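You operate a simulated robot arm through the tools that you are given. There is no shell and no other tool. Be economical: measure what you need, move in short steps, check, and stop when the job is done.

You are at the controls of a simulated robot arm. One attempt, no reset.

JOB
Move the teal adapter to the purple frame and the yellow one to the orange frame.
Fine: press the pink adapter from the adapters carton into the beige frame, then close both flaps.

The check looks at the end state, three seconds after you hand in, the way a careful person would. Anything else that was tipped, shoved, dropped, spilled or broken makes it a failure.

ROBOT AND FRAMES
A 6-joint arm with a two-finger gripper, on a carriage that runs on a rail from [-2.217, 0.001] to [0.123, 0] (x, y) and turns from -148 to 184 degrees about z. Base frame: it is fixed where the carriage stands at the start and does not move with it; the origin is on the floor, on the carriage's upright axis, x ahead of it, y to its left, z up; the surface under the hand at the start is at about z = 0.8. Readings come in m, degrees, newtons and seconds.
Its first joint turns from -166.0 to 166.0 degrees. Places, roughly: beige frame [0.6, 0.4, 0.8]; flap with the purple tab [0.1, 0.5, 1]; flap with the yellow tab [0.4, 0.5, 1]; orange frame [0.7, 0.4, 0.8]; purple frame [0.9, 0.4, 0.8]. Payload 2.54 kg.
Tool frame: the origin (TCP) lies between the finger pads and is the grasp point; the fingertips stand 0.023 m ahead of it; z points along the fingers, y is the line along which they close. The gripper opens to 0.126 m. The gripper's body begins 0.082 m behind the TCP.
Orientation is that of the tool frame in the base frame, as [roll, pitch, yaw] about the fixed x, y, z axes, in that order (R = Rz(yaw) Ry(pitch) Rx(roll)). With the fingers straight down and closing along the base's y, the tool's x points along the base's -x, its y along +y and its z along -z.

CONTROLS
- The arm moves only by the tool apply_moves. Its argument "rows" is a list that holds one entry, the list of rows, each a list of 7 numbers: the turn, a rotation vector about the tool's x, y, z in degrees, then the shift along the tool's x, y, z in m, then the finger opening in m, from 0 to 0.126. In form: [[[wx, wy, wz, tx, ty, tz, gripper], ...]]. A call has 1 to 8 rows; each row is the pose to reach, as a shift and turn from the pose commanded when the call began, along the tool's axes at that moment. Each row takes 0.2 s and may step no farther than 0.05 m and 8.6 degrees from the row before; otherwise, or with a gripper value out of range, the whole call is refused. Where a pose cannot be reached the arm comes as near as it can. A force on the tool above 60 N (or 10 N above the force at the start of the call, whichever is more), or a blocked arm, ends the call early, and 0.2 s more pass. Each finger halts on what it meets, pressing with about 35 N; the grip force reading is that of the motor and also rises with nothing between the fingers. The clock runs only during rows and for 0.2 s after the last one: add rows that repeat a pose to give the fingers time. It gives the time, the measured TCP pose, the force on the tool (base axes), the opening and the grip force at its end, in the units of the frame above (readings bear some noise), with the torque about the TCP (base axes, N m) and any sound that the robot's microphone picked up.
- Cameras (640 x 400 px; columns grow to the right, rows downward): "scene" is now at [0.0282, 0.2514, 1.52]; the picture's right is [0.71, -0.70, 0.00], its down [-0.57, -0.58, -0.58] and it looks along [0.41, 0.41, -0.81] (base axes); focal length 257 px, centre (320, 200). "wrist" rides on the gripper at [0.082, 0.014, -0.122] in the tool frame; the picture's right is [-0.17, 0.99, 0.00], its down [-0.79, -0.13, -0.60] and it looks along [-0.59, -0.10, 0.80] (tool axes); focal length 243 px, centre (320, 200). There is no depth. A picture from a camera that has moved, and an enlarged one, comes with that camera's place and axes in the base frame and with its lens.
- snapshot(camera): a new picture of that camera. No time passes.
- raise_lower(by): slides the trunk up (or, below 0, down) by that many m; the arm and the scene camera ride with it, the base frame stays. It gives what a move gives, with no picture.
- drive_base(legs): drives the robot by 1 to 6 legs, each [ahead, left, turn to the left] in m, m and degrees, along the robot's own axes; the way and the turn of a leg run together, so that a leg with both is an arc; at most 1.5 m and 180 degrees a leg. The arm and the cameras ride along, it lands a little off, and it stops where it bumps. It keeps to its track: a leg is cut to what the track allows. It gives what a move gives.
- pan_tilt(pan, tilt): turns the head with the scene camera to pan (to the left, within 120 degrees either way) and tilt (down, from -29 to 69), counted from straight ahead of the robot. It gives what a move gives.
- inspect(camera, box): a new picture of the part [left, top, right, bottom] of that camera's present view, enlarged. No time passes.
- sign_off(): hands the job in; it is judged then, once.

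Work in short steps. Places have to be worked out from the pictures, the camera data and where the tool is seen: move nearer, look again, correct. Check each grasp and each placing, and mend what went wrong. You have 120 turns and 90 pictures in all, those below and enlarged ones among them. Open the gripper and draw the arm clear of the work before you hand the job in, unless the task says otherwise; then end with one line.

The tools are called as a command line: name --argument value ..., lists and objects as JSON in quotes. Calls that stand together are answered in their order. apply_moves: Moves the arm, as the interface text tells. Its arguments: {"type":"object","properties":{"rows":{"type":"array"}},"required":["rows"]} The other tools are called the same way: raise_lower (by) slides the trunk up or down; drive_base (legs) drives the base; pan_tilt (pan, tilt) turns the head that bears the scene camera; snapshot (camera) takes a picture; inspect (camera, box) takes an enlarged picture of a part of a camera's view; sign_off () hands the job in.

At the start:

```text
time_s: 0.0
eef_pos: [0.324, 0.3523, 1.2214]
tcp_rot: [-180.0, 0.0, -179.9]
contact_force: [0.2, 0.2, 0.2]
torque: [0.01, 0.03, -0.01]
grip_width: 0.1259
grip_force: 0.0
trunk travel left (down, up): [-0.35, 0.14]
robot x, y, heading: [0.0001, -0.0014, 0.2]
head pan, tilt: [45.6, 54.5]
```

scene: 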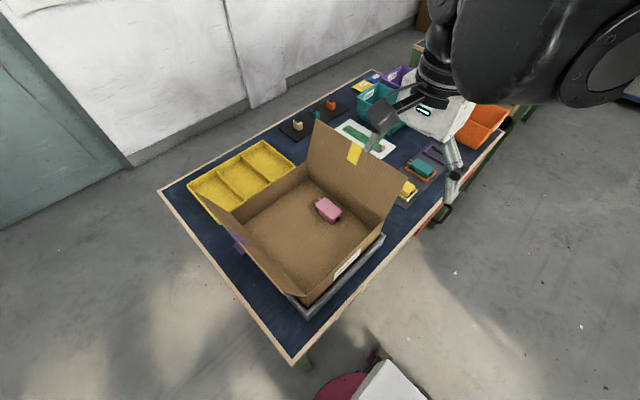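
wrist: 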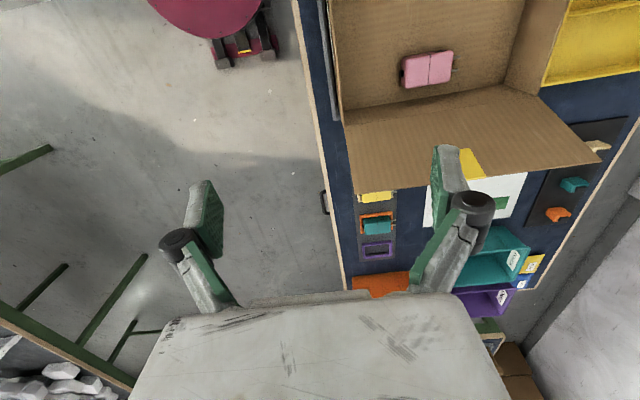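

The yellow adapter appears to be in the beige frame, teal in orange, purple empty, and pink is in the open carton. I'll enlarge the frames and the carton to measure them.

inspect --camera "scene" --box '[380, 130, 460, 220]'

inspect --camera "scene" --box '[180, 110, 420, 320]'

inspect --camera "wrist" --box '[320, 170, 440, 300]'

```text
4.44 times, centred on (420, 175) of scene
camera zoom: at [0.0282, 0.2514, 1.52], right [0.71, -0.7, 0.0], down [-0.57, -0.58, -0.58], along [0.41, 0.41, -0.81], focal length 1142 px, centre (-124, 311)
```

zoom: 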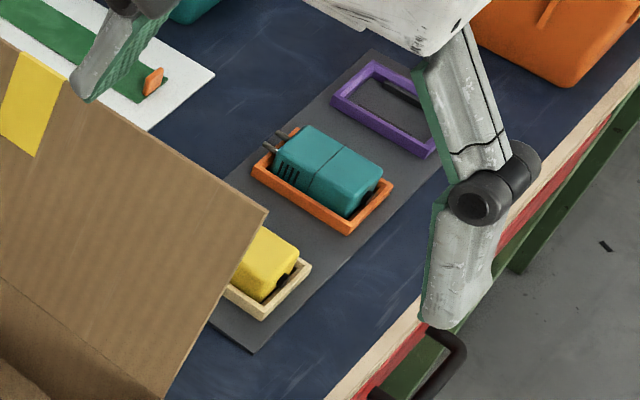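

```text
1.90 times, centred on (300, 215) of scene
camera zoom: at [0.0282, 0.2514, 1.52], right [0.71, -0.7, 0.0], down [-0.57, -0.58, -0.58], along [0.41, 0.41, -0.81], focal length 490 px, centre (358, 171)
```

zoom: 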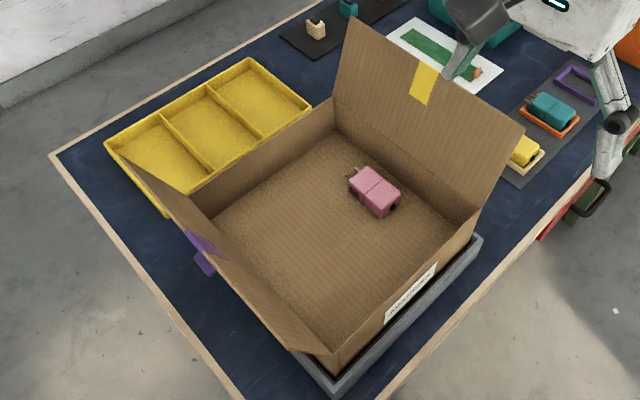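

```text
3.08 times, centred on (380, 235) of wrist
camera zoom: at [0.2427, 0.3664, 1.3441], right [0.17, 0.99, 0.0], down [0.79, -0.13, 0.6], along [0.59, -0.1, -0.8], focal length 746 px, centre (135, 92)
```

zoom: 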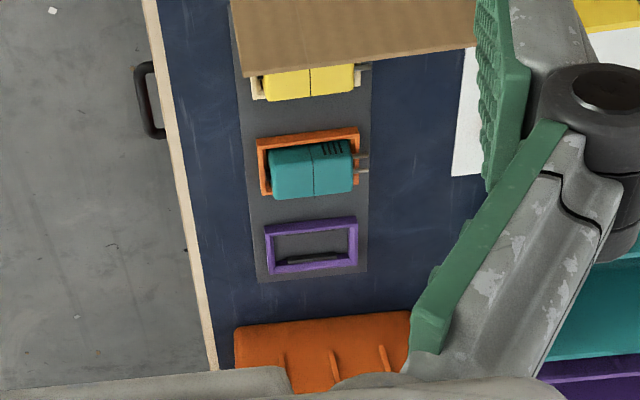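

Frames lie near x 0.63–0.83, y 0.44. I move the hand ahead at its present height so the wrist camera looks down on all three frames past the flap.

apply_moves --rows '[[[0, 0, 0, -0.05, 0.02, 0, 0.126], [0, 0, 0, -0.1, 0.04, 0, 0.126], [0, 0, 0, -0.15, 0.06, 0, 0.126], [0, 0, 0, -0.2, 0.08, 0, 0.126], [0, 0, 0, -0.2, 0.08, 0, 0.126]]]'

snapshot --camera "wrist"

snapshot --camera "scene"

```text
refused: row 1 steps farther than a row can; nothing moved
```

```text
84 pictures are left
camera wrist: at [0.2427, 0.3664, 1.3441], right [0.17, 0.99, 0.0], down [0.79, -0.13, 0.6], along [0.59, -0.1, -0.8], focal length 243 px, centre (320, 200)
```

wrist: 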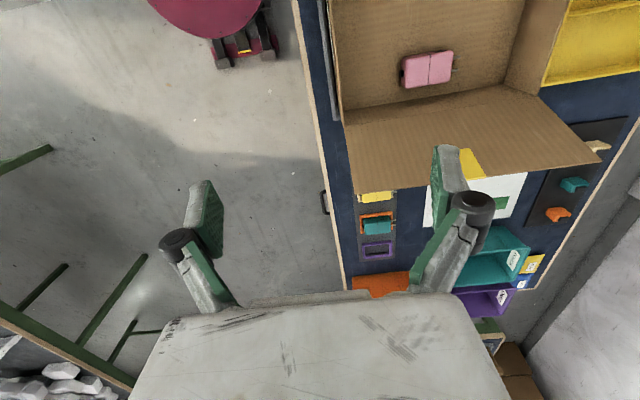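

```text
83 pictures are left
camera scene: at [0.0282, 0.2514, 1.52], right [0.71, -0.7, 0.0], down [-0.57, -0.58, -0.58], along [0.41, 0.41, -0.81], focal length 257 px, centre (320, 200)
```

scene: 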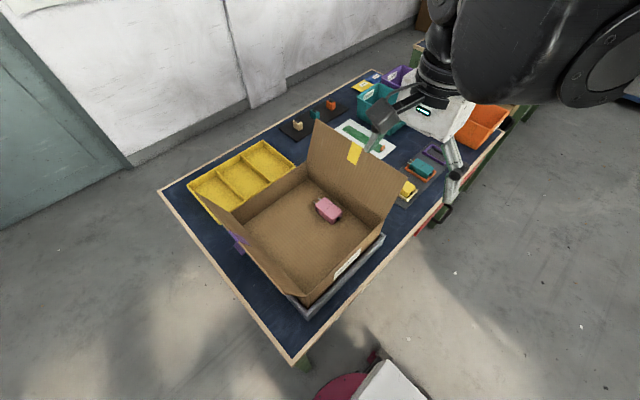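

Refused for step size; I retry with smaller steps.

apply_moves --rows '[[[0, 0, 0, -0.045, 0.01, 0, 0.126], [0, 0, 0, -0.09, 0.02, 0, 0.126], [0, 0, 0, -0.135, 0.03, 0, 0.126], [0, 0, 0, -0.18, 0.04, 0, 0.126], [0, 0, 0, -0.225, 0.05, 0, 0.126], [0, 0, 0, -0.27, 0.06, 0, 0.126], [0, 0, 0, -0.31, 0.07, 0, 0.126], [0, 0, 0, -0.31, 0.07, 0, 0.126]]]'

snapshot --camera "wrist"

snapshot --camera "scene"

```text
time_s: 1.8
eef_pos: [0.6359, 0.4217, 1.223]
tcp_rot: [180.0, 0.0, -179.9]
contact_force: [0.0, 0.2, 0.0]
torque: [0.01, 0.01, 0.03]
grip_width: 0.126
grip_force: 0.1
trunk travel left (down, up): [-0.35, 0.14]
robot x, y, heading: [-0.0019, 0.0028, -0.0]
head pan, tilt: [45.6, 54.5]
```

```text
82 pictures are left
camera wrist: at [0.5536, 0.4363, 1.3444], right [0.17, 0.99, 0.0], down [0.79, -0.13, 0.6], along [0.59, -0.1, -0.8], focal length 243 px, centre (320, 200)
```

wrist: 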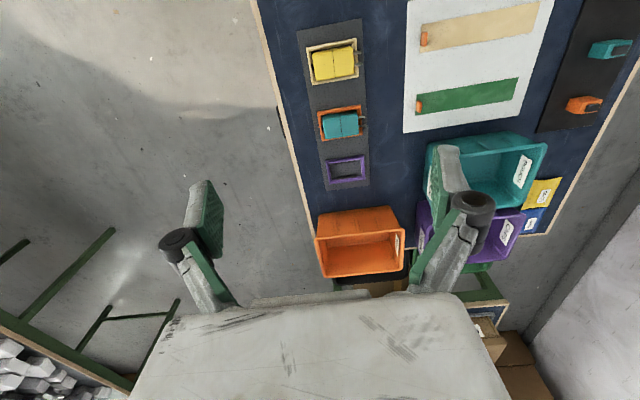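

```text
81 pictures are left
camera scene: at [0.0286, 0.2517, 1.5199], right [0.71, -0.7, 0.0], down [-0.57, -0.58, -0.58], along [0.41, 0.41, -0.81], focal length 257 px, centre (320, 200)
```

scene: 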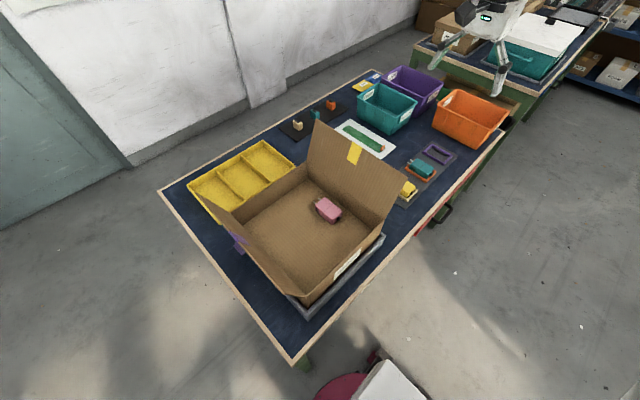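

inspect --camera "wrist" --box '[290, 20, 380, 200]'

inspect --camera "scene" --box '[390, 135, 470, 215]'

inspect --camera "scene" --box '[300, 180, 360, 240]'

```text
2.22 times, centred on (335, 110) of wrist
camera zoom: at [0.5536, 0.4363, 1.3444], right [0.17, 0.99, 0.0], down [0.79, -0.13, 0.6], along [0.59, -0.1, -0.8], focal length 539 px, centre (287, 400)
```

zoom: 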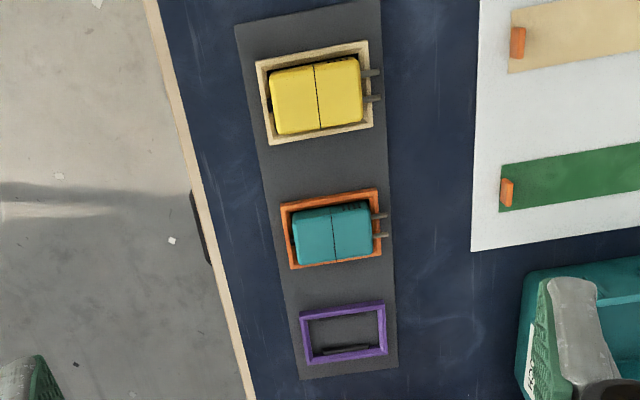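

```text
5.00 times, centred on (430, 175) of scene
camera zoom: at [0.0286, 0.2517, 1.5199], right [0.71, -0.7, 0.0], down [-0.57, -0.58, -0.58], along [0.41, 0.41, -0.81], focal length 1285 px, centre (-230, 325)
```

zoom: 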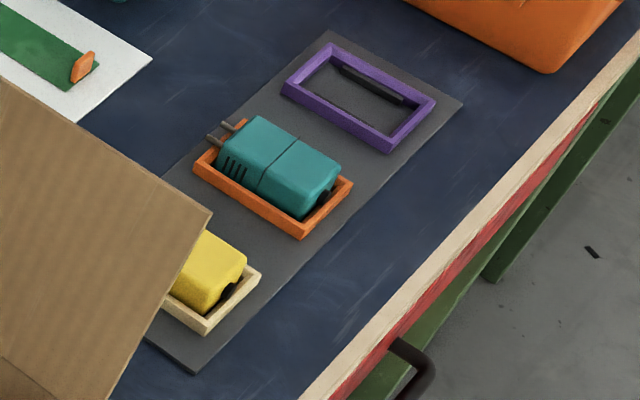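

```text
6.67 times, centred on (330, 210) of scene
camera zoom: at [0.0286, 0.2517, 1.5199], right [0.71, -0.7, 0.0], down [-0.57, -0.58, -0.58], along [0.41, 0.41, -0.81], focal length 1714 px, centre (253, 133)
```

zoom: 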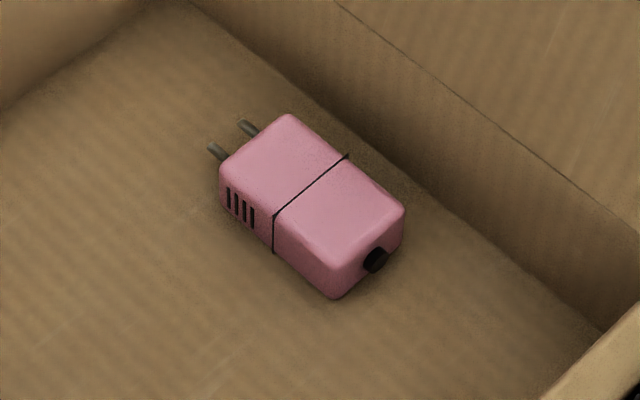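

Frame centres by triangulation: beige (.626,.449), orange (.745,.449), purple (.867,.449); the adapters' long side runs along y with prongs at +y. I'll grasp across x, so I turn the hand 90° while moving over the teal adapter.

apply_moves --rows '[[[0, 0, -8.5, -0.014, 0.004, 0.01, 0.126], [0, 0, -17, -0.028, 0.008, 0.02, 0.126], [0, 0, -25.5, -0.042, 0.012, 0.03, 0.126], [0, 0, -34, -0.056, 0.016, 0.04, 0.126], [0, 0, -42.5, -0.07, 0.02, 0.05, 0.126], [0, 0, -51, -0.084, 0.024, 0.06, 0.126], [0, 0, -59.5, -0.1, 0.027, 0.07, 0.126], [0, 0, -68, -0.108, 0.027, 0.08, 0.126]]]'

apply_moves --rows '[[[0, 0, -8, 0, 0, 0.01, 0.126], [0, 0, -16, 0, 0, 0.02, 0.126], [0, 0, -22, 0, 0, 0.03, 0.126], [0, 0, -22, 0, 0, 0.03, 0.126]]]'

snapshot --camera "wrist"

snapshot --camera "scene"

```text
time_s: 3.6
eef_pos: [0.7429, 0.4489, 1.1426]
tcp_rot: [-180.0, -0.1, -111.9]
contact_force: [0.9, 0.0, 0.5]
torque: [0.01, 0.01, 0.0]
grip_width: 0.1261
grip_force: 0.0
trunk travel left (down, up): [-0.35, 0.14]
robot x, y, heading: [0.0029, 0.0008, 0.0]
head pan, tilt: [45.6, 54.5]
```

```text
time_s: 4.6
eef_pos: [0.7424, 0.4496, 1.1117]
tcp_rot: [179.9, 0.1, -89.9]
contact_force: [0.7, 0.3, 1.0]
torque: [0.01, 0.01, -0.01]
grip_width: 0.1261
grip_force: 0.0
trunk travel left (down, up): [-0.35, 0.14]
robot x, y, heading: [-0.0003, -0.0013, 0.1]
head pan, tilt: [45.6, 54.5]
```

```text
77 pictures are left
camera wrist: at [0.7293, 0.3674, 1.2339], right [-0.99, 0.16, 0.0], down [0.13, 0.79, 0.6], along [0.1, 0.59, -0.8], focal length 243 px, centre (320, 200)
```

wrist: 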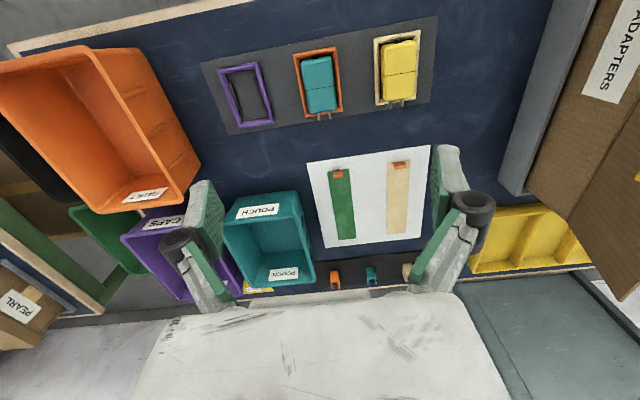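

```text
76 pictures are left
camera scene: at [0.0283, 0.2514, 1.52], right [0.71, -0.7, 0.0], down [-0.57, -0.58, -0.58], along [0.41, 0.41, -0.81], focal length 257 px, centre (320, 200)
```

scene: 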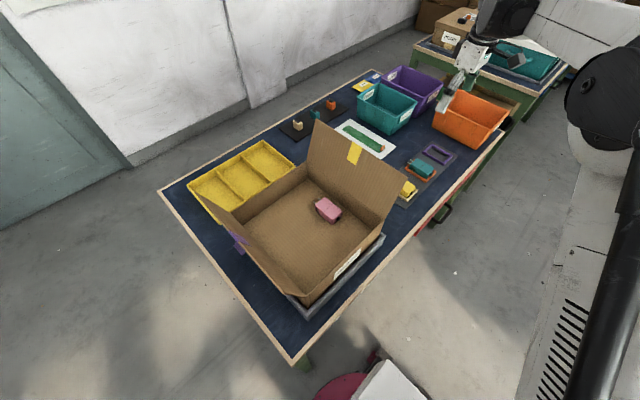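

I zoom in on the frames from this new vantage to measure the teal adapter and the purple frame's black bar.

inspect --camera "wrist" --box '[200, 20, 360, 140]'

inspect --camera "wrist" --box '[280, 20, 440, 140]'

```text
3.33 times, centred on (280, 80) of wrist
camera zoom: at [0.7293, 0.3674, 1.2339], right [-0.99, 0.16, 0.0], down [0.13, 0.79, 0.6], along [0.1, 0.59, -0.8], focal length 809 px, centre (453, 600)
```

zoom: 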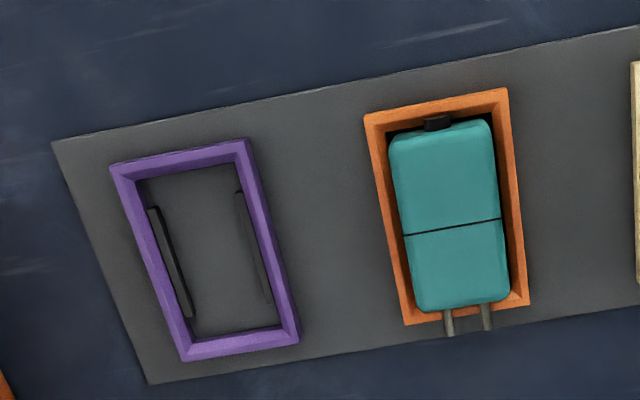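

```text
3.33 times, centred on (360, 80) of wrist
camera zoom: at [0.7293, 0.3674, 1.2339], right [-0.99, 0.16, 0.0], down [0.13, 0.79, 0.6], along [0.1, 0.59, -0.8], focal length 809 px, centre (187, 600)
```

zoom: 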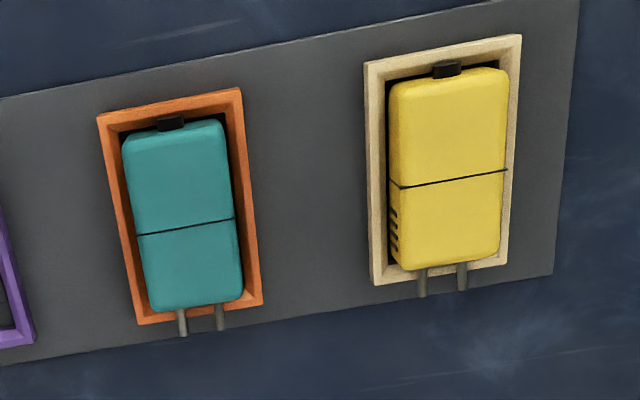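

Both the purple and other frames have springy pads on their x walls, so each adapter must be pressed. Teal centre ≈ (.743,.447), top ≈ .83. I descend to z≈.92 and look.

apply_moves --rows '[[[0, 0, 0, 0, 0, 0.045, 0.1], [0, 0, 0, 0, 0, 0.09, 0.1], [0, 0, 0, 0, 0, 0.135, 0.1], [0, 0, 0, 0.001, 0, 0.18, 0.1], [0, 0, 0, 0.001, 0, 0.2, 0.1], [0, 0, 0, 0.001, 0, 0.2, 0.1]]]'

snapshot --camera "wrist"

inspect --camera "scene" --box '[370, 100, 490, 220]'

```text
time_s: 6.0
eef_pos: [0.7414, 0.4479, 0.9125]
tcp_rot: [180.0, 0.0, -90.0]
contact_force: [0.5, -0.4, -0.2]
torque: [0.02, 0.0, -0.01]
grip_width: 0.1002
grip_force: 0.0
trunk travel left (down, up): [-0.35, 0.14]
robot x, y, heading: [0.0013, 0.0006, -0.1]
head pan, tilt: [45.6, 54.5]
```

```text
73 pictures are left
camera wrist: at [0.7287, 0.3663, 1.034], right [-0.99, 0.17, 0.0], down [0.13, 0.79, 0.6], along [0.1, 0.59, -0.8], focal length 243 px, centre (320, 200)
```

wrist: 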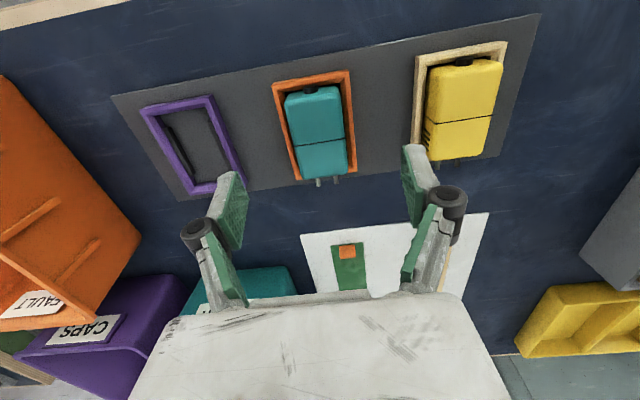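

```text
3.33 times, centred on (430, 160) of scene
camera zoom: at [0.0283, 0.2515, 1.52], right [0.71, -0.7, 0.0], down [-0.57, -0.58, -0.58], along [0.41, 0.41, -0.81], focal length 857 px, centre (-47, 333)
```

zoom: 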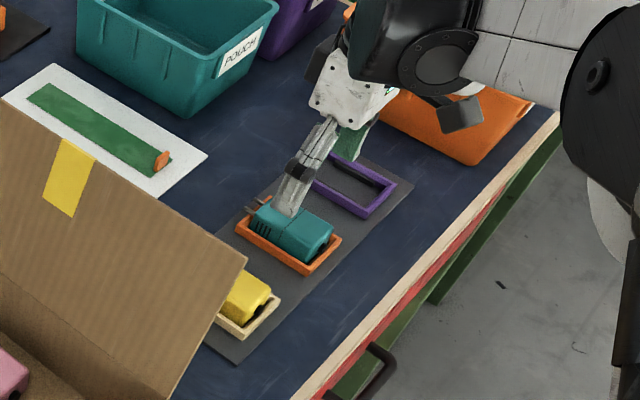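

I enlarge the frames from here for heights.

inspect --camera "wrist" --box '[260, 60, 380, 200]'

inspect --camera "wrist" --box '[390, 30, 530, 180]'

```text
2.86 times, centred on (320, 130) of wrist
camera zoom: at [0.7287, 0.3663, 1.034], right [-0.99, 0.17, 0.0], down [0.13, 0.79, 0.6], along [0.1, 0.59, -0.8], focal length 693 px, centre (320, 400)
```

zoom: 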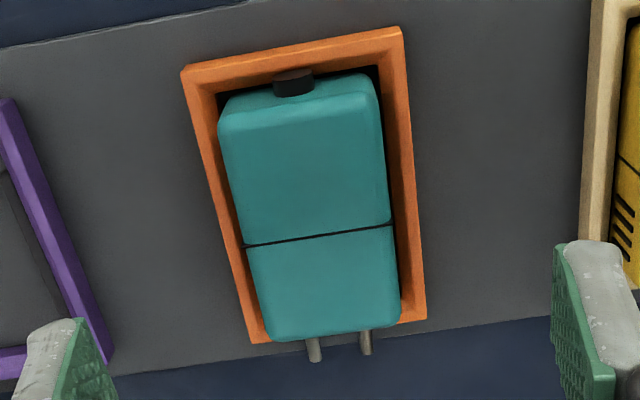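

```text
2.67 times, centred on (460, 105) of wrist
camera zoom: at [0.7287, 0.3663, 1.034], right [-0.99, 0.17, 0.0], down [0.13, 0.79, 0.6], along [0.1, 0.59, -0.8], focal length 647 px, centre (-53, 453)
```

zoom: 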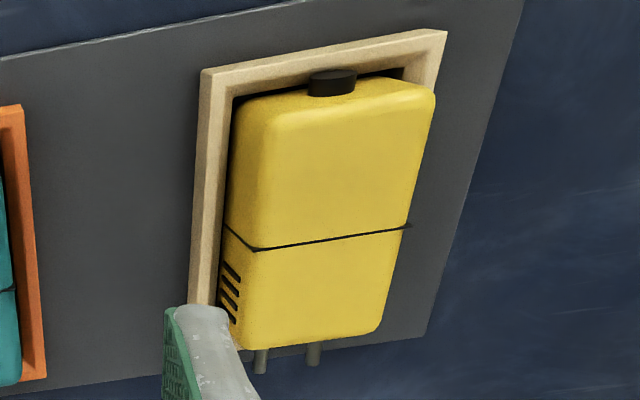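

Orange frame top ≈ .82, teal top ≈ .838, width ≈ .045. I go down so the tips just clear the frame rim, stopping at z≈.848 with fingers open .075, then view.

apply_moves --rows '[[[0, 0, 0, 0, -0.002, 0.03, 0.08], [0, 0, 0, 0, -0.002, 0.05, 0.075], [0, 0, 0, 0, -0.002, 0.0645, 0.075], [0, 0, 0, 0, -0.002, 0.0645, 0.075]]]'

snapshot --camera "wrist"

inspect --camera "scene" --box '[395, 135, 465, 205]'

```text
time_s: 7.0
eef_pos: [0.7451, 0.449, 0.8478]
tcp_rot: [-180.0, 0.1, -90.0]
contact_force: [0.7, -0.9, -0.6]
torque: [-0.01, 0.02, 0.05]
grip_width: 0.075
grip_force: 0.1
trunk travel left (down, up): [-0.35, 0.14]
robot x, y, heading: [-0.001, 0.0028, 0.0]
head pan, tilt: [45.6, 54.5]
```

```text
69 pictures are left
camera wrist: at [0.7308, 0.3669, 0.9699], right [-0.99, 0.17, 0.0], down [0.13, 0.79, 0.6], along [0.1, 0.59, -0.8], focal length 243 px, centre (320, 200)
```

wrist: 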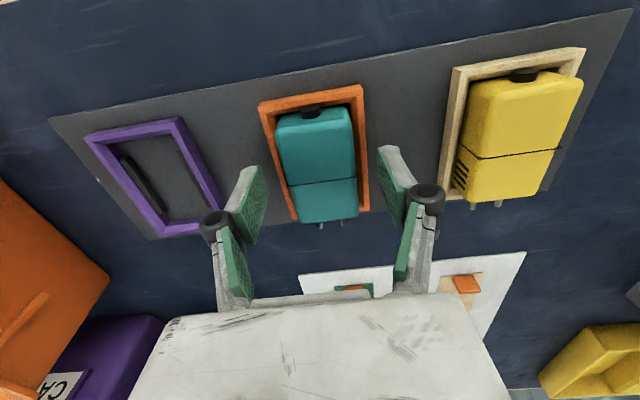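

```text
5.71 times, centred on (430, 170) of scene
camera zoom: at [0.0283, 0.2514, 1.52], right [0.71, -0.7, 0.0], down [-0.57, -0.58, -0.58], along [0.41, 0.41, -0.81], focal length 1469 px, centre (-309, 371)
```

zoom: 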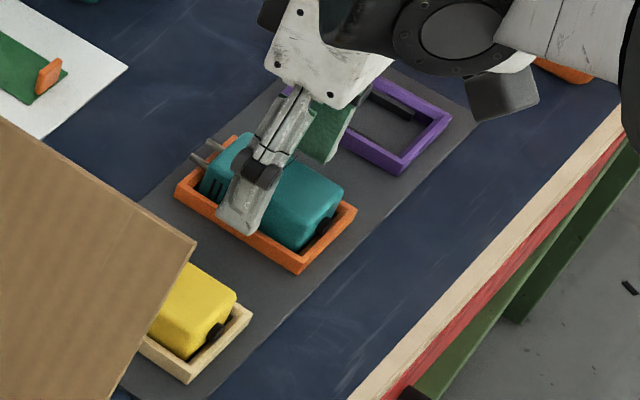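

Fingers straddle the teal evenly, tips just above the rim. Close on it here.

apply_moves --rows '[[[0, 0, 0, 0.002, 0, 0.001, 0.06], [0, 0, 0, 0.002, 0, 0.001, 0.045], [0, 0, 0, 0.002, 0, 0.001, 0.03], [0, 0, 0, 0.002, 0, 0.001, 0.03], [0, 0, 0, 0.002, 0, 0.001, 0.03]]]'

inspect --camera "wrist" --box '[220, 70, 420, 240]'

```text
time_s: 8.2
eef_pos: [0.7431, 0.4464, 0.8472]
tcp_rot: [180.0, 0.0, -90.0]
contact_force: [-8.5, -3.3, 0.1]
torque: [-0.06, 0.21, 0.02]
grip_width: 0.0456
grip_force: 34.3
trunk travel left (down, up): [-0.35, 0.14]
robot x, y, heading: [-0.003, -0.0026, 0.0]
head pan, tilt: [45.6, 54.5]
```

```text
2.35 times, centred on (320, 155) of wrist
camera zoom: at [0.7302, 0.3648, 0.9691], right [-0.99, 0.17, 0.0], down [0.13, 0.79, 0.6], along [0.1, 0.59, -0.8], focal length 571 px, centre (320, 306)
```

zoom: 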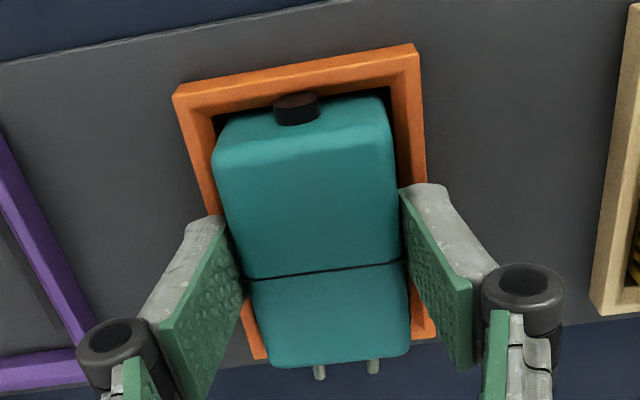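

Gripped at 45.6 mm. Lift straight up in small steps.

apply_moves --rows '[[[0, 0, 0, 0, 0, -0.005, 0.03], [0, 0, 0, 0, 0, -0.012, 0.03], [0, 0, 0, 0, 0, -0.025, 0.03], [0, 0, 0, 0, 0, -0.05, 0.03], [0, 0, 0, 0, 0, -0.08, 0.03], [0, 0, 0, 0, 0, -0.08, 0.03]]]'

snapshot --camera "wrist"

inspect --camera "scene" --box '[395, 115, 475, 205]'

```text
time_s: 9.6
eef_pos: [0.7441, 0.4455, 0.927]
tcp_rot: [-179.9, -0.1, -90.0]
contact_force: [-0.3, 0.5, -1.5]
torque: [0.06, -0.01, -0.02]
grip_width: 0.046
grip_force: 34.8
trunk travel left (down, up): [-0.35, 0.14]
robot x, y, heading: [0.0008, 0.0003, 0.1]
head pan, tilt: [45.6, 54.5]
```

```text
66 pictures are left
camera wrist: at [0.7307, 0.3641, 1.049], right [-0.99, 0.17, 0.0], down [0.13, 0.79, 0.6], along [0.1, 0.59, -0.8], focal length 243 px, centre (320, 200)
```

wrist: 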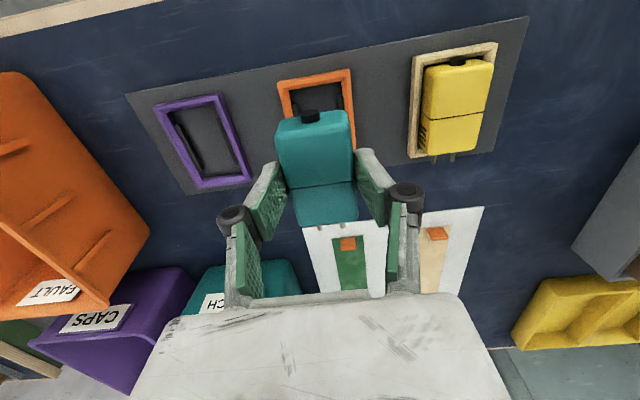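

```text
4.44 times, centred on (435, 160) of scene
camera zoom: at [0.0281, 0.2512, 1.52], right [0.71, -0.7, 0.0], down [-0.57, -0.58, -0.58], along [0.41, 0.41, -0.81], focal length 1142 px, centre (-191, 378)
```

zoom: 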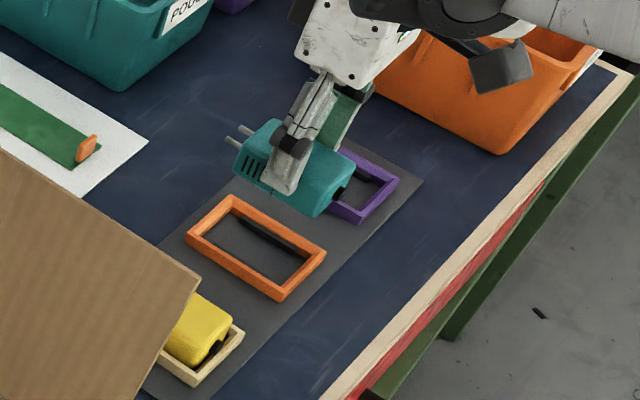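

Teal is held level. I shift 0.119 m along +x over the purple frame and look.

apply_moves --rows '[[[0, 0, 0, 0, -0.04, 0, 0.03], [0, 0, 0, 0, -0.08, 0, 0.03], [0, 0, 0, 0, -0.119, 0, 0.03], [0, 0, 0, 0, -0.119, 0, 0.03]]]'

inspect --camera "wrist" --box '[220, 40, 420, 240]'

inspect --camera "scene" --box '[405, 105, 485, 195]'

```text
time_s: 10.6
eef_pos: [0.8642, 0.4464, 0.9266]
tcp_rot: [180.0, 0.0, -90.0]
contact_force: [-0.4, 0.2, -0.9]
torque: [-0.02, 0.04, 0.04]
grip_width: 0.0457
grip_force: 34.9
trunk travel left (down, up): [-0.35, 0.14]
robot x, y, heading: [-0.0021, -0.0001, -0.0]
head pan, tilt: [45.6, 54.5]
```

```text
2.00 times, centred on (320, 140) of wrist
camera zoom: at [0.8513, 0.3648, 1.0483], right [-0.99, 0.17, 0.0], down [0.13, 0.79, 0.6], along [0.1, 0.59, -0.8], focal length 485 px, centre (320, 320)
```

zoom: 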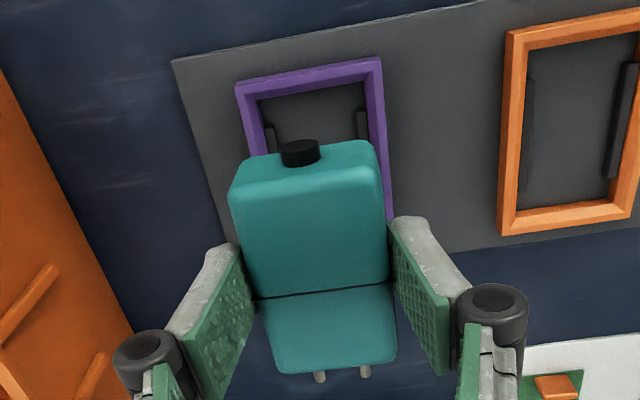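

```text
4.44 times, centred on (445, 150) of scene
camera zoom: at [0.0289, 0.2516, 1.52], right [0.71, -0.7, 0.0], down [-0.57, -0.58, -0.58], along [0.41, 0.41, -0.81], focal length 1142 px, centre (-236, 422)
```

zoom: 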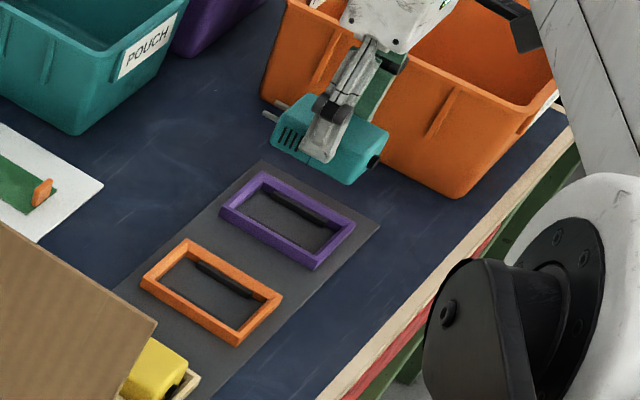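

Purple frame centre ≈ (.864,.449), and the TCP sits at (.864,.446), the same offset teal had in its orange frame. Lower in slow steps to the previous seated height.

apply_moves --rows '[[[0, 0, 0, 0, 0, 0.03, 0.03], [0, 0, 0, 0, 0, 0.045, 0.03], [0, 0, 0, 0, 0, 0.055, 0.03], [0, 0, 0, 0, 0, 0.063, 0.03], [0, 0, 0, 0, 0, 0.07, 0.03], [0, 0, 0, 0, 0, 0.075, 0.03], [0, 0, 0, 0, 0, 0.079, 0.03]]]'

inspect --camera "wrist" --box '[220, 60, 420, 240]'

inspect --camera "scene" --box '[405, 105, 485, 195]'

```text
time_s: 12.2
eef_pos: [0.8626, 0.4455, 0.8488]
tcp_rot: [180.0, 0.0, -90.0]
contact_force: [3.9, 2.8, 1.2]
torque: [0.05, -0.12, -0.04]
grip_width: 0.046
grip_force: 35.4
trunk travel left (down, up): [-0.35, 0.14]
robot x, y, heading: [0.0023, 0.0009, -0.2]
head pan, tilt: [45.6, 54.5]
```

```text
2.22 times, centred on (320, 150) of wrist
camera zoom: at [0.8505, 0.365, 0.9694], right [-0.99, 0.17, 0.0], down [0.13, 0.79, 0.6], along [0.1, 0.59, -0.8], focal length 539 px, centre (320, 311)
```

zoom: 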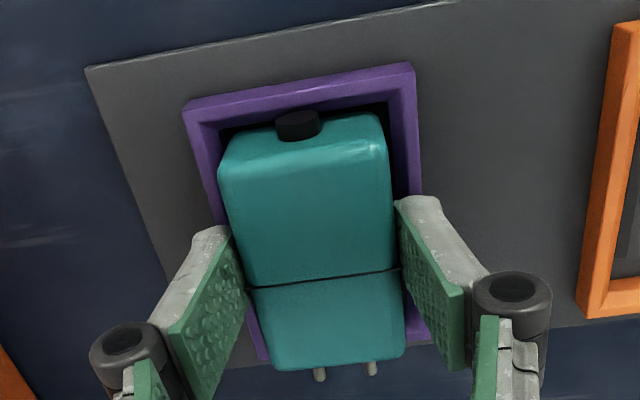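

```text
4.44 times, centred on (445, 150) of scene
camera zoom: at [0.0284, 0.2515, 1.52], right [0.71, -0.7, 0.0], down [-0.57, -0.58, -0.58], along [0.41, 0.41, -0.81], focal length 1142 px, centre (-236, 422)
```

zoom: 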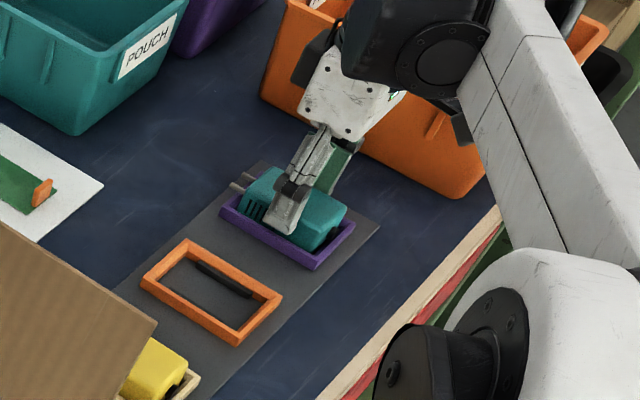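

It slid in with little force. I press a little more to confirm it bottoms out.

apply_moves --rows '[[[0, 0, 0, 0, 0, 0.002, 0.03], [0, 0, 0, 0, 0, 0.004, 0.03], [0, 0, 0, 0, 0, 0.004, 0.03]]]'

```text
time_s: 13.0
eef_pos: [0.8643, 0.4456, 0.8435]
tcp_rot: [-179.8, 0.0, -90.0]
contact_force: [23.2, 8.1, 23.6]
torque: [0.2, -0.61, -0.07]
grip_width: 0.046
grip_force: 35.1
trunk travel left (down, up): [-0.35, 0.14]
robot x, y, heading: [0.0008, 0.0011, -0.0]
head pan, tilt: [45.6, 54.5]
```

Upward reaction of 24 N: it is bottomed. Release, rise and look.

apply_moves --rows '[[[0, 0, 0, 0, 0, 0.001, 0.05], [0, 0, 0, 0, 0, -0.001, 0.075], [0, 0, 0, 0, 0, -0.001, 0.075], [0, 0, 0, 0, 0, -0.03, 0.08], [0, 0, 0, 0, 0, -0.07, 0.09], [0, 0, 0, 0, 0, -0.11, 0.1], [0, 0, 0, 0, 0, -0.11, 0.1]]]'

inspect --camera "wrist" --box '[240, 40, 400, 200]'

inspect --camera "scene" --box '[390, 125, 470, 215]'

```text
time_s: 14.6
eef_pos: [0.8644, 0.4458, 0.9541]
tcp_rot: [180.0, 0.0, -90.0]
contact_force: [-0.4, 0.3, -0.4]
torque: [-0.02, -0.03, -0.03]
grip_width: 0.1002
grip_force: 0.1
trunk travel left (down, up): [-0.35, 0.14]
robot x, y, heading: [-0.0007, 0.0005, 0.1]
head pan, tilt: [45.6, 54.5]
```

```text
2.50 times, centred on (320, 120) of wrist
camera zoom: at [0.8498, 0.3641, 1.0759], right [-0.99, 0.17, 0.0], down [0.13, 0.79, 0.6], along [0.1, 0.59, -0.8], focal length 606 px, centre (320, 400)
```

zoom: 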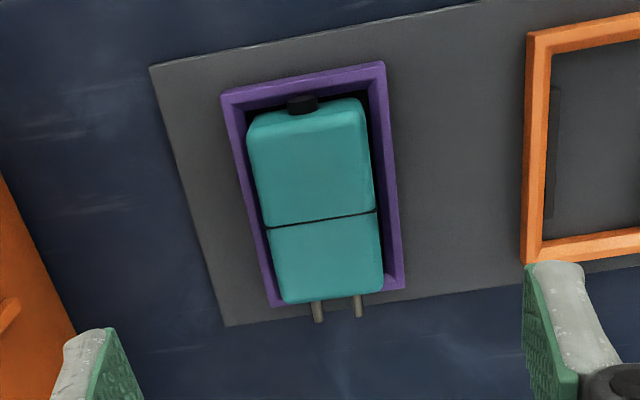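

```text
4.44 times, centred on (430, 170) of scene
camera zoom: at [0.028, 0.2512, 1.52], right [0.71, -0.7, 0.0], down [-0.57, -0.58, -0.58], along [0.41, 0.41, -0.81], focal length 1142 px, centre (-169, 333)
```

zoom: 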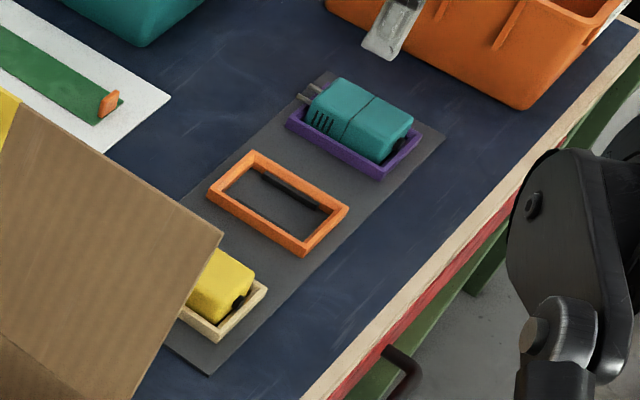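

To make sure it is fully seated I close the fingers and press on the teal's top with the tips, feeling for the height.

apply_moves --rows '[[[0, 0, 0, 0, 0, 0.02, 0.06], [0, 0, 0, 0, 0, 0.04, 0.03], [0, 0, 0, 0, 0, 0.06, 0.0], [0, 0, 0, 0, 0, 0.08, 0.0], [0, 0, 0, 0, 0, 0.086, 0.0], [0, 0, 0, 0, 0, 0.089, 0.0]]]'

apply_moves --rows '[[[0, 0, 0, 0, 0, 0.002, 0.0], [0, 0, 0, 0, 0, 0.004, 0.0], [0, 0, 0, 0, 0, 0.006, 0.0], [0, 0, 0, 0, 0, 0.008, 0.0]]]'

```text
time_s: 16.0
eef_pos: [0.8641, 0.4465, 0.8661]
tcp_rot: [180.0, 0.0, -90.1]
contact_force: [1.3, 1.2, -0.5]
torque: [0.01, 0.0, 0.04]
grip_width: 0.0001
grip_force: 28.0
trunk travel left (down, up): [-0.35, 0.14]
robot x, y, heading: [0.0003, -0.0029, 0.1]
head pan, tilt: [45.6, 54.5]
```

```text
time_s: 17.0
eef_pos: [0.8623, 0.4458, 0.8582]
tcp_rot: [-179.9, 0.0, -90.0]
contact_force: [1.3, 1.5, 21.8]
torque: [0.15, -0.09, 0.0]
grip_width: 0.0059
grip_force: 28.3
trunk travel left (down, up): [-0.35, 0.14]
robot x, y, heading: [0.0036, 0.0016, -0.1]
head pan, tilt: [45.6, 54.5]
```

Contact at tip z≈.836 with 22 N. Press a few mm more to see whether it gives.

apply_moves --rows '[[[0, 0, 0, 0, 0, 0.002, 0.0], [0, 0, 0, 0, 0, 0.004, 0.0], [0, 0, 0, 0, 0, 0.004, 0.0]]]'

```text
time_s: 17.6
eef_pos: [0.8631, 0.447, 0.8578]
tcp_rot: [-179.6, 0.0, -90.0]
contact_force: [-2.3, -2.0, 28.9]
torque: [0.07, 0.05, 0.02]
grip_width: 0.006
grip_force: 28.4
trunk travel left (down, up): [-0.35, 0.14]
robot x, y, heading: [0.0007, -0.0005, 0.1]
head pan, tilt: [45.6, 54.5]
stopped in row 3: the force on the tool passed its limit at 63 N (the readings are from after the stop); the commanded pose is now the measured one
```

Rigid at 63 N: teal is seated. I rise, open, and shift toward the yellow adapter.

apply_moves --rows '[[[0, 0, 0, 0, 0, -0.04, 0.0], [0, 0, 0, 0, 0, -0.09, 0.03], [0, 0, 0, 0, 0.045, -0.1, 0.06], [0, 0, 0, 0, 0.09, -0.1, 0.08], [0, 0, 0, 0, 0.135, -0.1, 0.1], [0, 0, 0, 0, 0.18, -0.1, 0.1], [0, 0, 0, 0, 0.225, -0.1, 0.1], [0, 0, 0, 0, 0.237, -0.1, 0.1]]]'

snapshot --camera "wrist"

inspect --camera "wrist" --box '[240, 40, 400, 200]'

inspect --camera "scene" --box '[320, 80, 480, 220]'

```text
time_s: 19.4
eef_pos: [0.6268, 0.4466, 0.9555]
tcp_rot: [-179.9, 0.1, -90.0]
contact_force: [0.4, 0.6, 0.1]
torque: [-0.03, -0.04, 0.03]
grip_width: 0.1001
grip_force: 0.1
trunk travel left (down, up): [-0.35, 0.14]
robot x, y, heading: [-0.0007, 0.0028, -0.1]
head pan, tilt: [45.6, 54.5]
```

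```text
58 pictures are left
camera wrist: at [0.6125, 0.3639, 1.0764], right [-0.99, 0.17, 0.0], down [0.13, 0.79, 0.6], along [0.1, 0.59, -0.8], focal length 243 px, centre (320, 200)
```

wrist: 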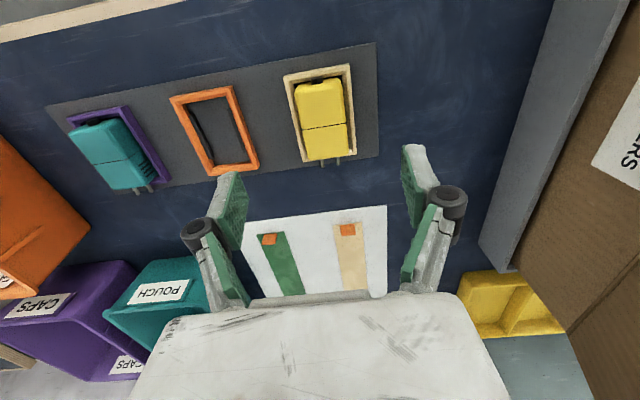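

```text
2.50 times, centred on (320, 120) of wrist
camera zoom: at [0.6125, 0.3639, 1.0764], right [-0.99, 0.17, 0.0], down [0.13, 0.79, 0.6], along [0.1, 0.59, -0.8], focal length 606 px, centre (320, 400)
```

zoom: 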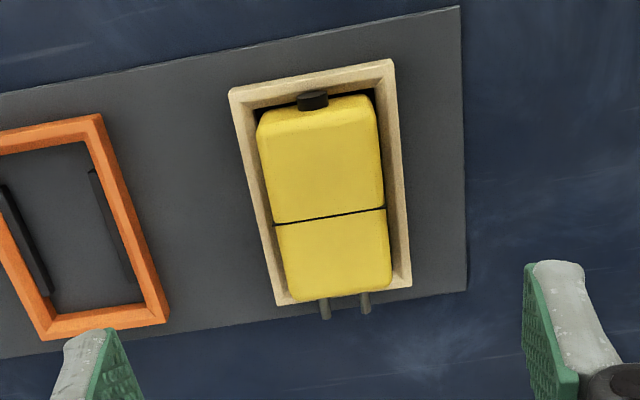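

```text
2.86 times, centred on (400, 150) of scene
camera zoom: at [0.0281, 0.2513, 1.52], right [0.71, -0.7, 0.0], down [-0.57, -0.58, -0.58], along [0.41, 0.41, -0.81], focal length 734 px, centre (91, 343)
```

zoom: 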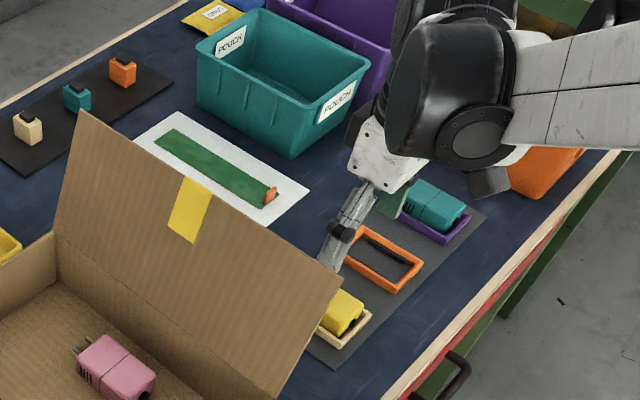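

Yellow centre ≈ (.623,.446), and frame spacing works out to 0.12 m. Shift 4 mm and descend with fingers at .08 to the same height, then view before closing.

apply_moves --rows '[[[0, 0, 0, 0, 0.004, 0.03, 0.09], [0, 0, 0, 0, 0.004, 0.06, 0.08], [0, 0, 0, 0, 0.004, 0.09, 0.075], [0, 0, 0, 0, 0.004, 0.107, 0.075], [0, 0, 0, 0, 0.004, 0.107, 0.075]]]'

inspect --camera "wrist" --box '[220, 70, 420, 240]'

```text
time_s: 20.6
eef_pos: [0.6227, 0.4463, 0.8475]
tcp_rot: [-179.9, 0.1, -90.0]
contact_force: [-0.3, 1.2, -0.4]
torque: [-0.01, 0.01, 0.0]
grip_width: 0.0749
grip_force: 0.0
trunk travel left (down, up): [-0.35, 0.14]
robot x, y, heading: [-0.0009, 0.0019, -0.2]
head pan, tilt: [45.6, 54.5]
```

```text
2.35 times, centred on (320, 155) of wrist
camera zoom: at [0.6094, 0.3649, 0.9692], right [-0.99, 0.17, 0.0], down [0.13, 0.79, 0.6], along [0.1, 0.59, -0.8], focal length 571 px, centre (320, 306)
```

zoom: 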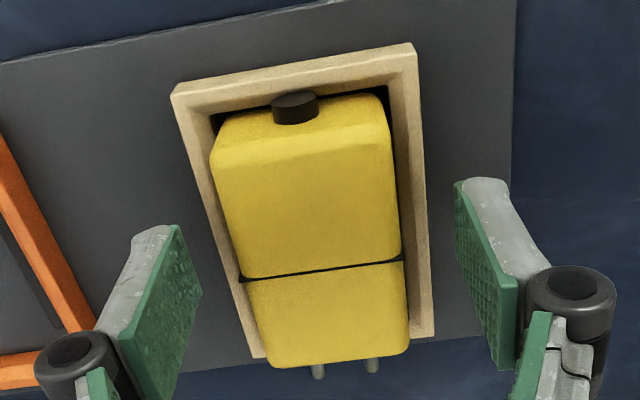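

The view matches the teal grasp almost exactly. Close and lift.

apply_moves --rows '[[[0, 0, 0, 0, 0, 0.001, 0.06], [0, 0, 0, 0, 0, 0.001, 0.045], [0, 0, 0, 0, 0, 0.001, 0.03], [0, 0, 0, 0, 0, 0.001, 0.03], [0, 0, 0, 0, 0, 0.001, 0.03]]]'

apply_moves --rows '[[[0, 0, 0, 0, 0, -0.005, 0.03], [0, 0, 0, 0, 0, -0.012, 0.03], [0, 0, 0, 0, 0, -0.025, 0.03], [0, 0, 0, 0, 0, -0.05, 0.03], [0, 0, 0, 0, 0, -0.08, 0.03], [0, 0, 0, 0, 0, -0.08, 0.03]]]'

inspect --camera "wrist" --box '[140, 40, 460, 240]'

```text
time_s: 21.9
eef_pos: [0.6234, 0.4481, 0.8457]
tcp_rot: [-179.8, 0.1, -90.0]
contact_force: [2.8, 1.2, -0.4]
torque: [0.04, -0.06, 0.05]
grip_width: 0.0458
grip_force: 35.0
trunk travel left (down, up): [-0.35, 0.14]
robot x, y, heading: [0.0019, -0.0014, -0.2]
head pan, tilt: [45.6, 54.5]
```

```text
time_s: 23.2
eef_pos: [0.622, 0.446, 0.9268]
tcp_rot: [-179.9, 0.1, -90.0]
contact_force: [-0.5, -0.3, -0.7]
torque: [0.05, -0.02, -0.01]
grip_width: 0.046
grip_force: 34.7
trunk travel left (down, up): [-0.35, 0.14]
robot x, y, heading: [-0.0024, 0.001, -0.2]
head pan, tilt: [45.6, 54.5]
```

```text
2.00 times, centred on (300, 140) of wrist
camera zoom: at [0.6086, 0.3647, 1.0482], right [-0.99, 0.17, 0.0], down [0.13, 0.79, 0.6], along [0.1, 0.59, -0.8], focal length 485 px, centre (360, 320)
```

zoom: 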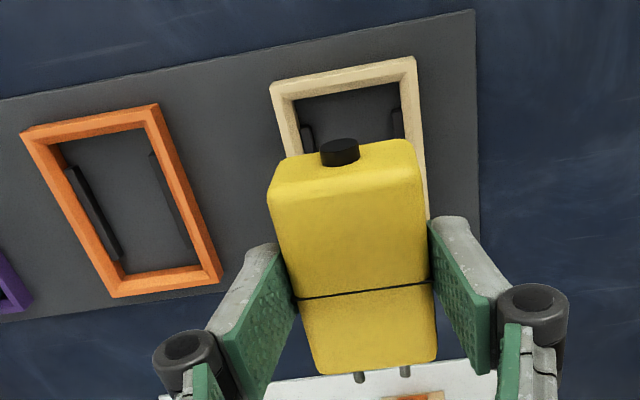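

Yellow is held. Shift +0.12 m to over the orange frame and check alignment.

apply_moves --rows '[[[0, 0, 0, 0, -0.04, 0, 0.03], [0, 0, 0, 0, -0.08, 0, 0.03], [0, 0, 0, 0, -0.1205, 0, 0.03], [0, 0, 0, 0, -0.1205, 0, 0.03]]]'

inspect --camera "wrist" --box '[220, 40, 420, 240]'

```text
time_s: 24.2
eef_pos: [0.7447, 0.4481, 0.926]
tcp_rot: [-179.9, 0.1, -90.0]
contact_force: [-0.3, -0.3, -0.7]
torque: [-0.01, 0.04, -0.01]
grip_width: 0.0462
grip_force: 35.0
trunk travel left (down, up): [-0.35, 0.14]
robot x, y, heading: [-0.0006, -0.0002, -0.1]
head pan, tilt: [45.6, 54.5]
```

```text
2.00 times, centred on (320, 140) of wrist
camera zoom: at [0.7309, 0.365, 1.048], right [-0.99, 0.17, 0.0], down [0.13, 0.79, 0.6], along [0.1, 0.59, -0.8], focal length 485 px, centre (320, 320)
```

zoom: 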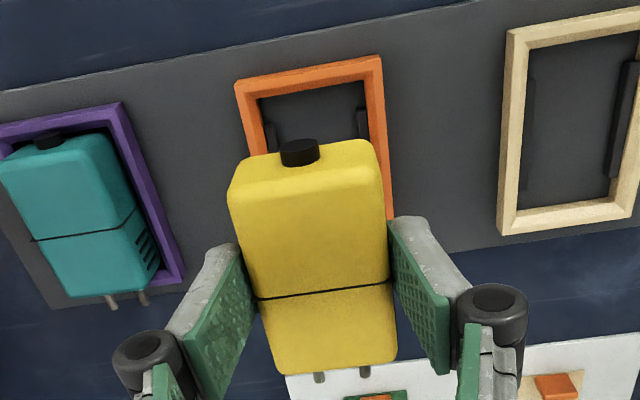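

Alignment matches the purple placement pixel for pixel. Lower and press.

apply_moves --rows '[[[0, 0, 0, 0, 0, 0.03, 0.03], [0, 0, 0, 0, 0, 0.045, 0.03], [0, 0, 0, 0, 0, 0.055, 0.03], [0, 0, 0, 0, 0, 0.063, 0.03], [0, 0, 0, 0, 0, 0.07, 0.03], [0, 0, 0, 0, 0, 0.075, 0.03], [0, 0, 0, 0, 0, 0.079, 0.03], [0, 0, 0, 0, 0, 0.081, 0.03]]]'

apply_moves --rows '[[[0, 0, 0, 0, 0, 0.002, 0.03], [0, 0, 0, 0, 0, 0.002, 0.03]]]'

inspect --camera "wrist" --box '[220, 60, 420, 240]'

```text
time_s: 26.1
eef_pos: [0.7454, 0.4471, 0.8473]
tcp_rot: [-179.8, 0.1, -90.0]
contact_force: [9.4, 7.0, 20.2]
torque: [0.23, -0.25, 0.0]
grip_width: 0.0458
grip_force: 35.2
trunk travel left (down, up): [-0.35, 0.14]
robot x, y, heading: [0.0023, 0.0002, 0.2]
head pan, tilt: [45.6, 54.5]
```

```text
time_s: 26.6
eef_pos: [0.7432, 0.4457, 0.8442]
tcp_rot: [-179.8, 0.1, -90.1]
contact_force: [14.9, 7.2, 23.7]
torque: [0.21, -0.37, -0.06]
grip_width: 0.0461
grip_force: 35.0
trunk travel left (down, up): [-0.35, 0.14]
robot x, y, heading: [-0.0037, 0.0007, 0.1]
head pan, tilt: [45.6, 54.5]
```

```text
2.22 times, centred on (320, 150) of wrist
camera zoom: at [0.7302, 0.3644, 0.9661], right [-0.99, 0.17, 0.0], down [0.13, 0.79, 0.6], along [0.1, 0.59, -0.8], focal length 539 px, centre (320, 311)
```

zoom: 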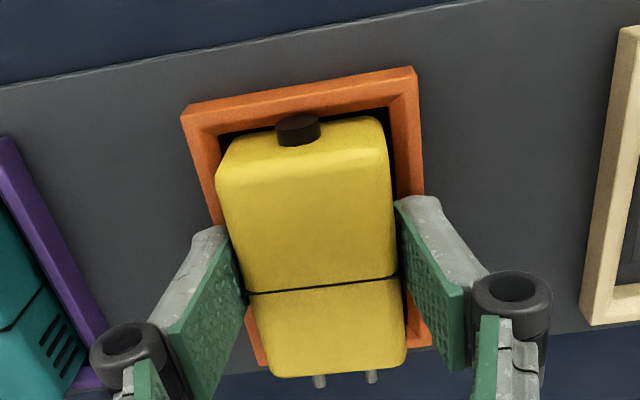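

Same state as teal. Release, rise a little, close the fingers and press on top to verify the seat.

apply_moves --rows '[[[0, 0, 0, 0, 0, 0, 0.05], [0, 0, 0, 0, 0, -0.001, 0.075], [0, 0, 0, 0, 0, -0.001, 0.075], [0, 0, 0, 0, 0, -0.03, 0.07], [0, 0, 0, 0, 0, -0.04, 0.05], [0, 0, 0, 0, 0, -0.04, 0.02], [0, 0, 0, 0, 0, -0.04, 0.0], [0, 0, 0, 0, 0, -0.025, 0.0]]]'

apply_moves --rows '[[[0, 0, 0, 0, 0, 0.005, 0.0], [0, 0, 0, 0, 0, 0.008, 0.0], [0, 0, 0, 0, 0, 0.011, 0.0], [0, 0, 0, 0, 0, 0.013, 0.0], [0, 0, 0, 0, 0, 0.015, 0.0]]]'

```text
time_s: 28.4
eef_pos: [0.7438, 0.4467, 0.8675]
tcp_rot: [-180.0, 0.1, -90.0]
contact_force: [-0.7, 0.0, 0.0]
torque: [0.01, 0.01, -0.03]
grip_width: 0.0002
grip_force: 28.4
trunk travel left (down, up): [-0.35, 0.14]
robot x, y, heading: [0.0002, -0.0025, -0.2]
head pan, tilt: [45.6, 54.5]
```

```text
time_s: 29.8
eef_pos: [0.7433, 0.4454, 0.8594]
tcp_rot: [-179.7, 0.2, -89.8]
contact_force: [-1.9, -1.4, 31.8]
torque: [0.07, 0.04, 0.02]
grip_width: 0.0058
grip_force: 28.4
trunk travel left (down, up): [-0.35, 0.14]
robot x, y, heading: [0.0042, 0.0001, -0.1]
head pan, tilt: [45.6, 54.5]
stopped in row 5: the force on the tool passed its limit at 62 N (the readings are from after the stop); the commanded pose is now the measured one
```

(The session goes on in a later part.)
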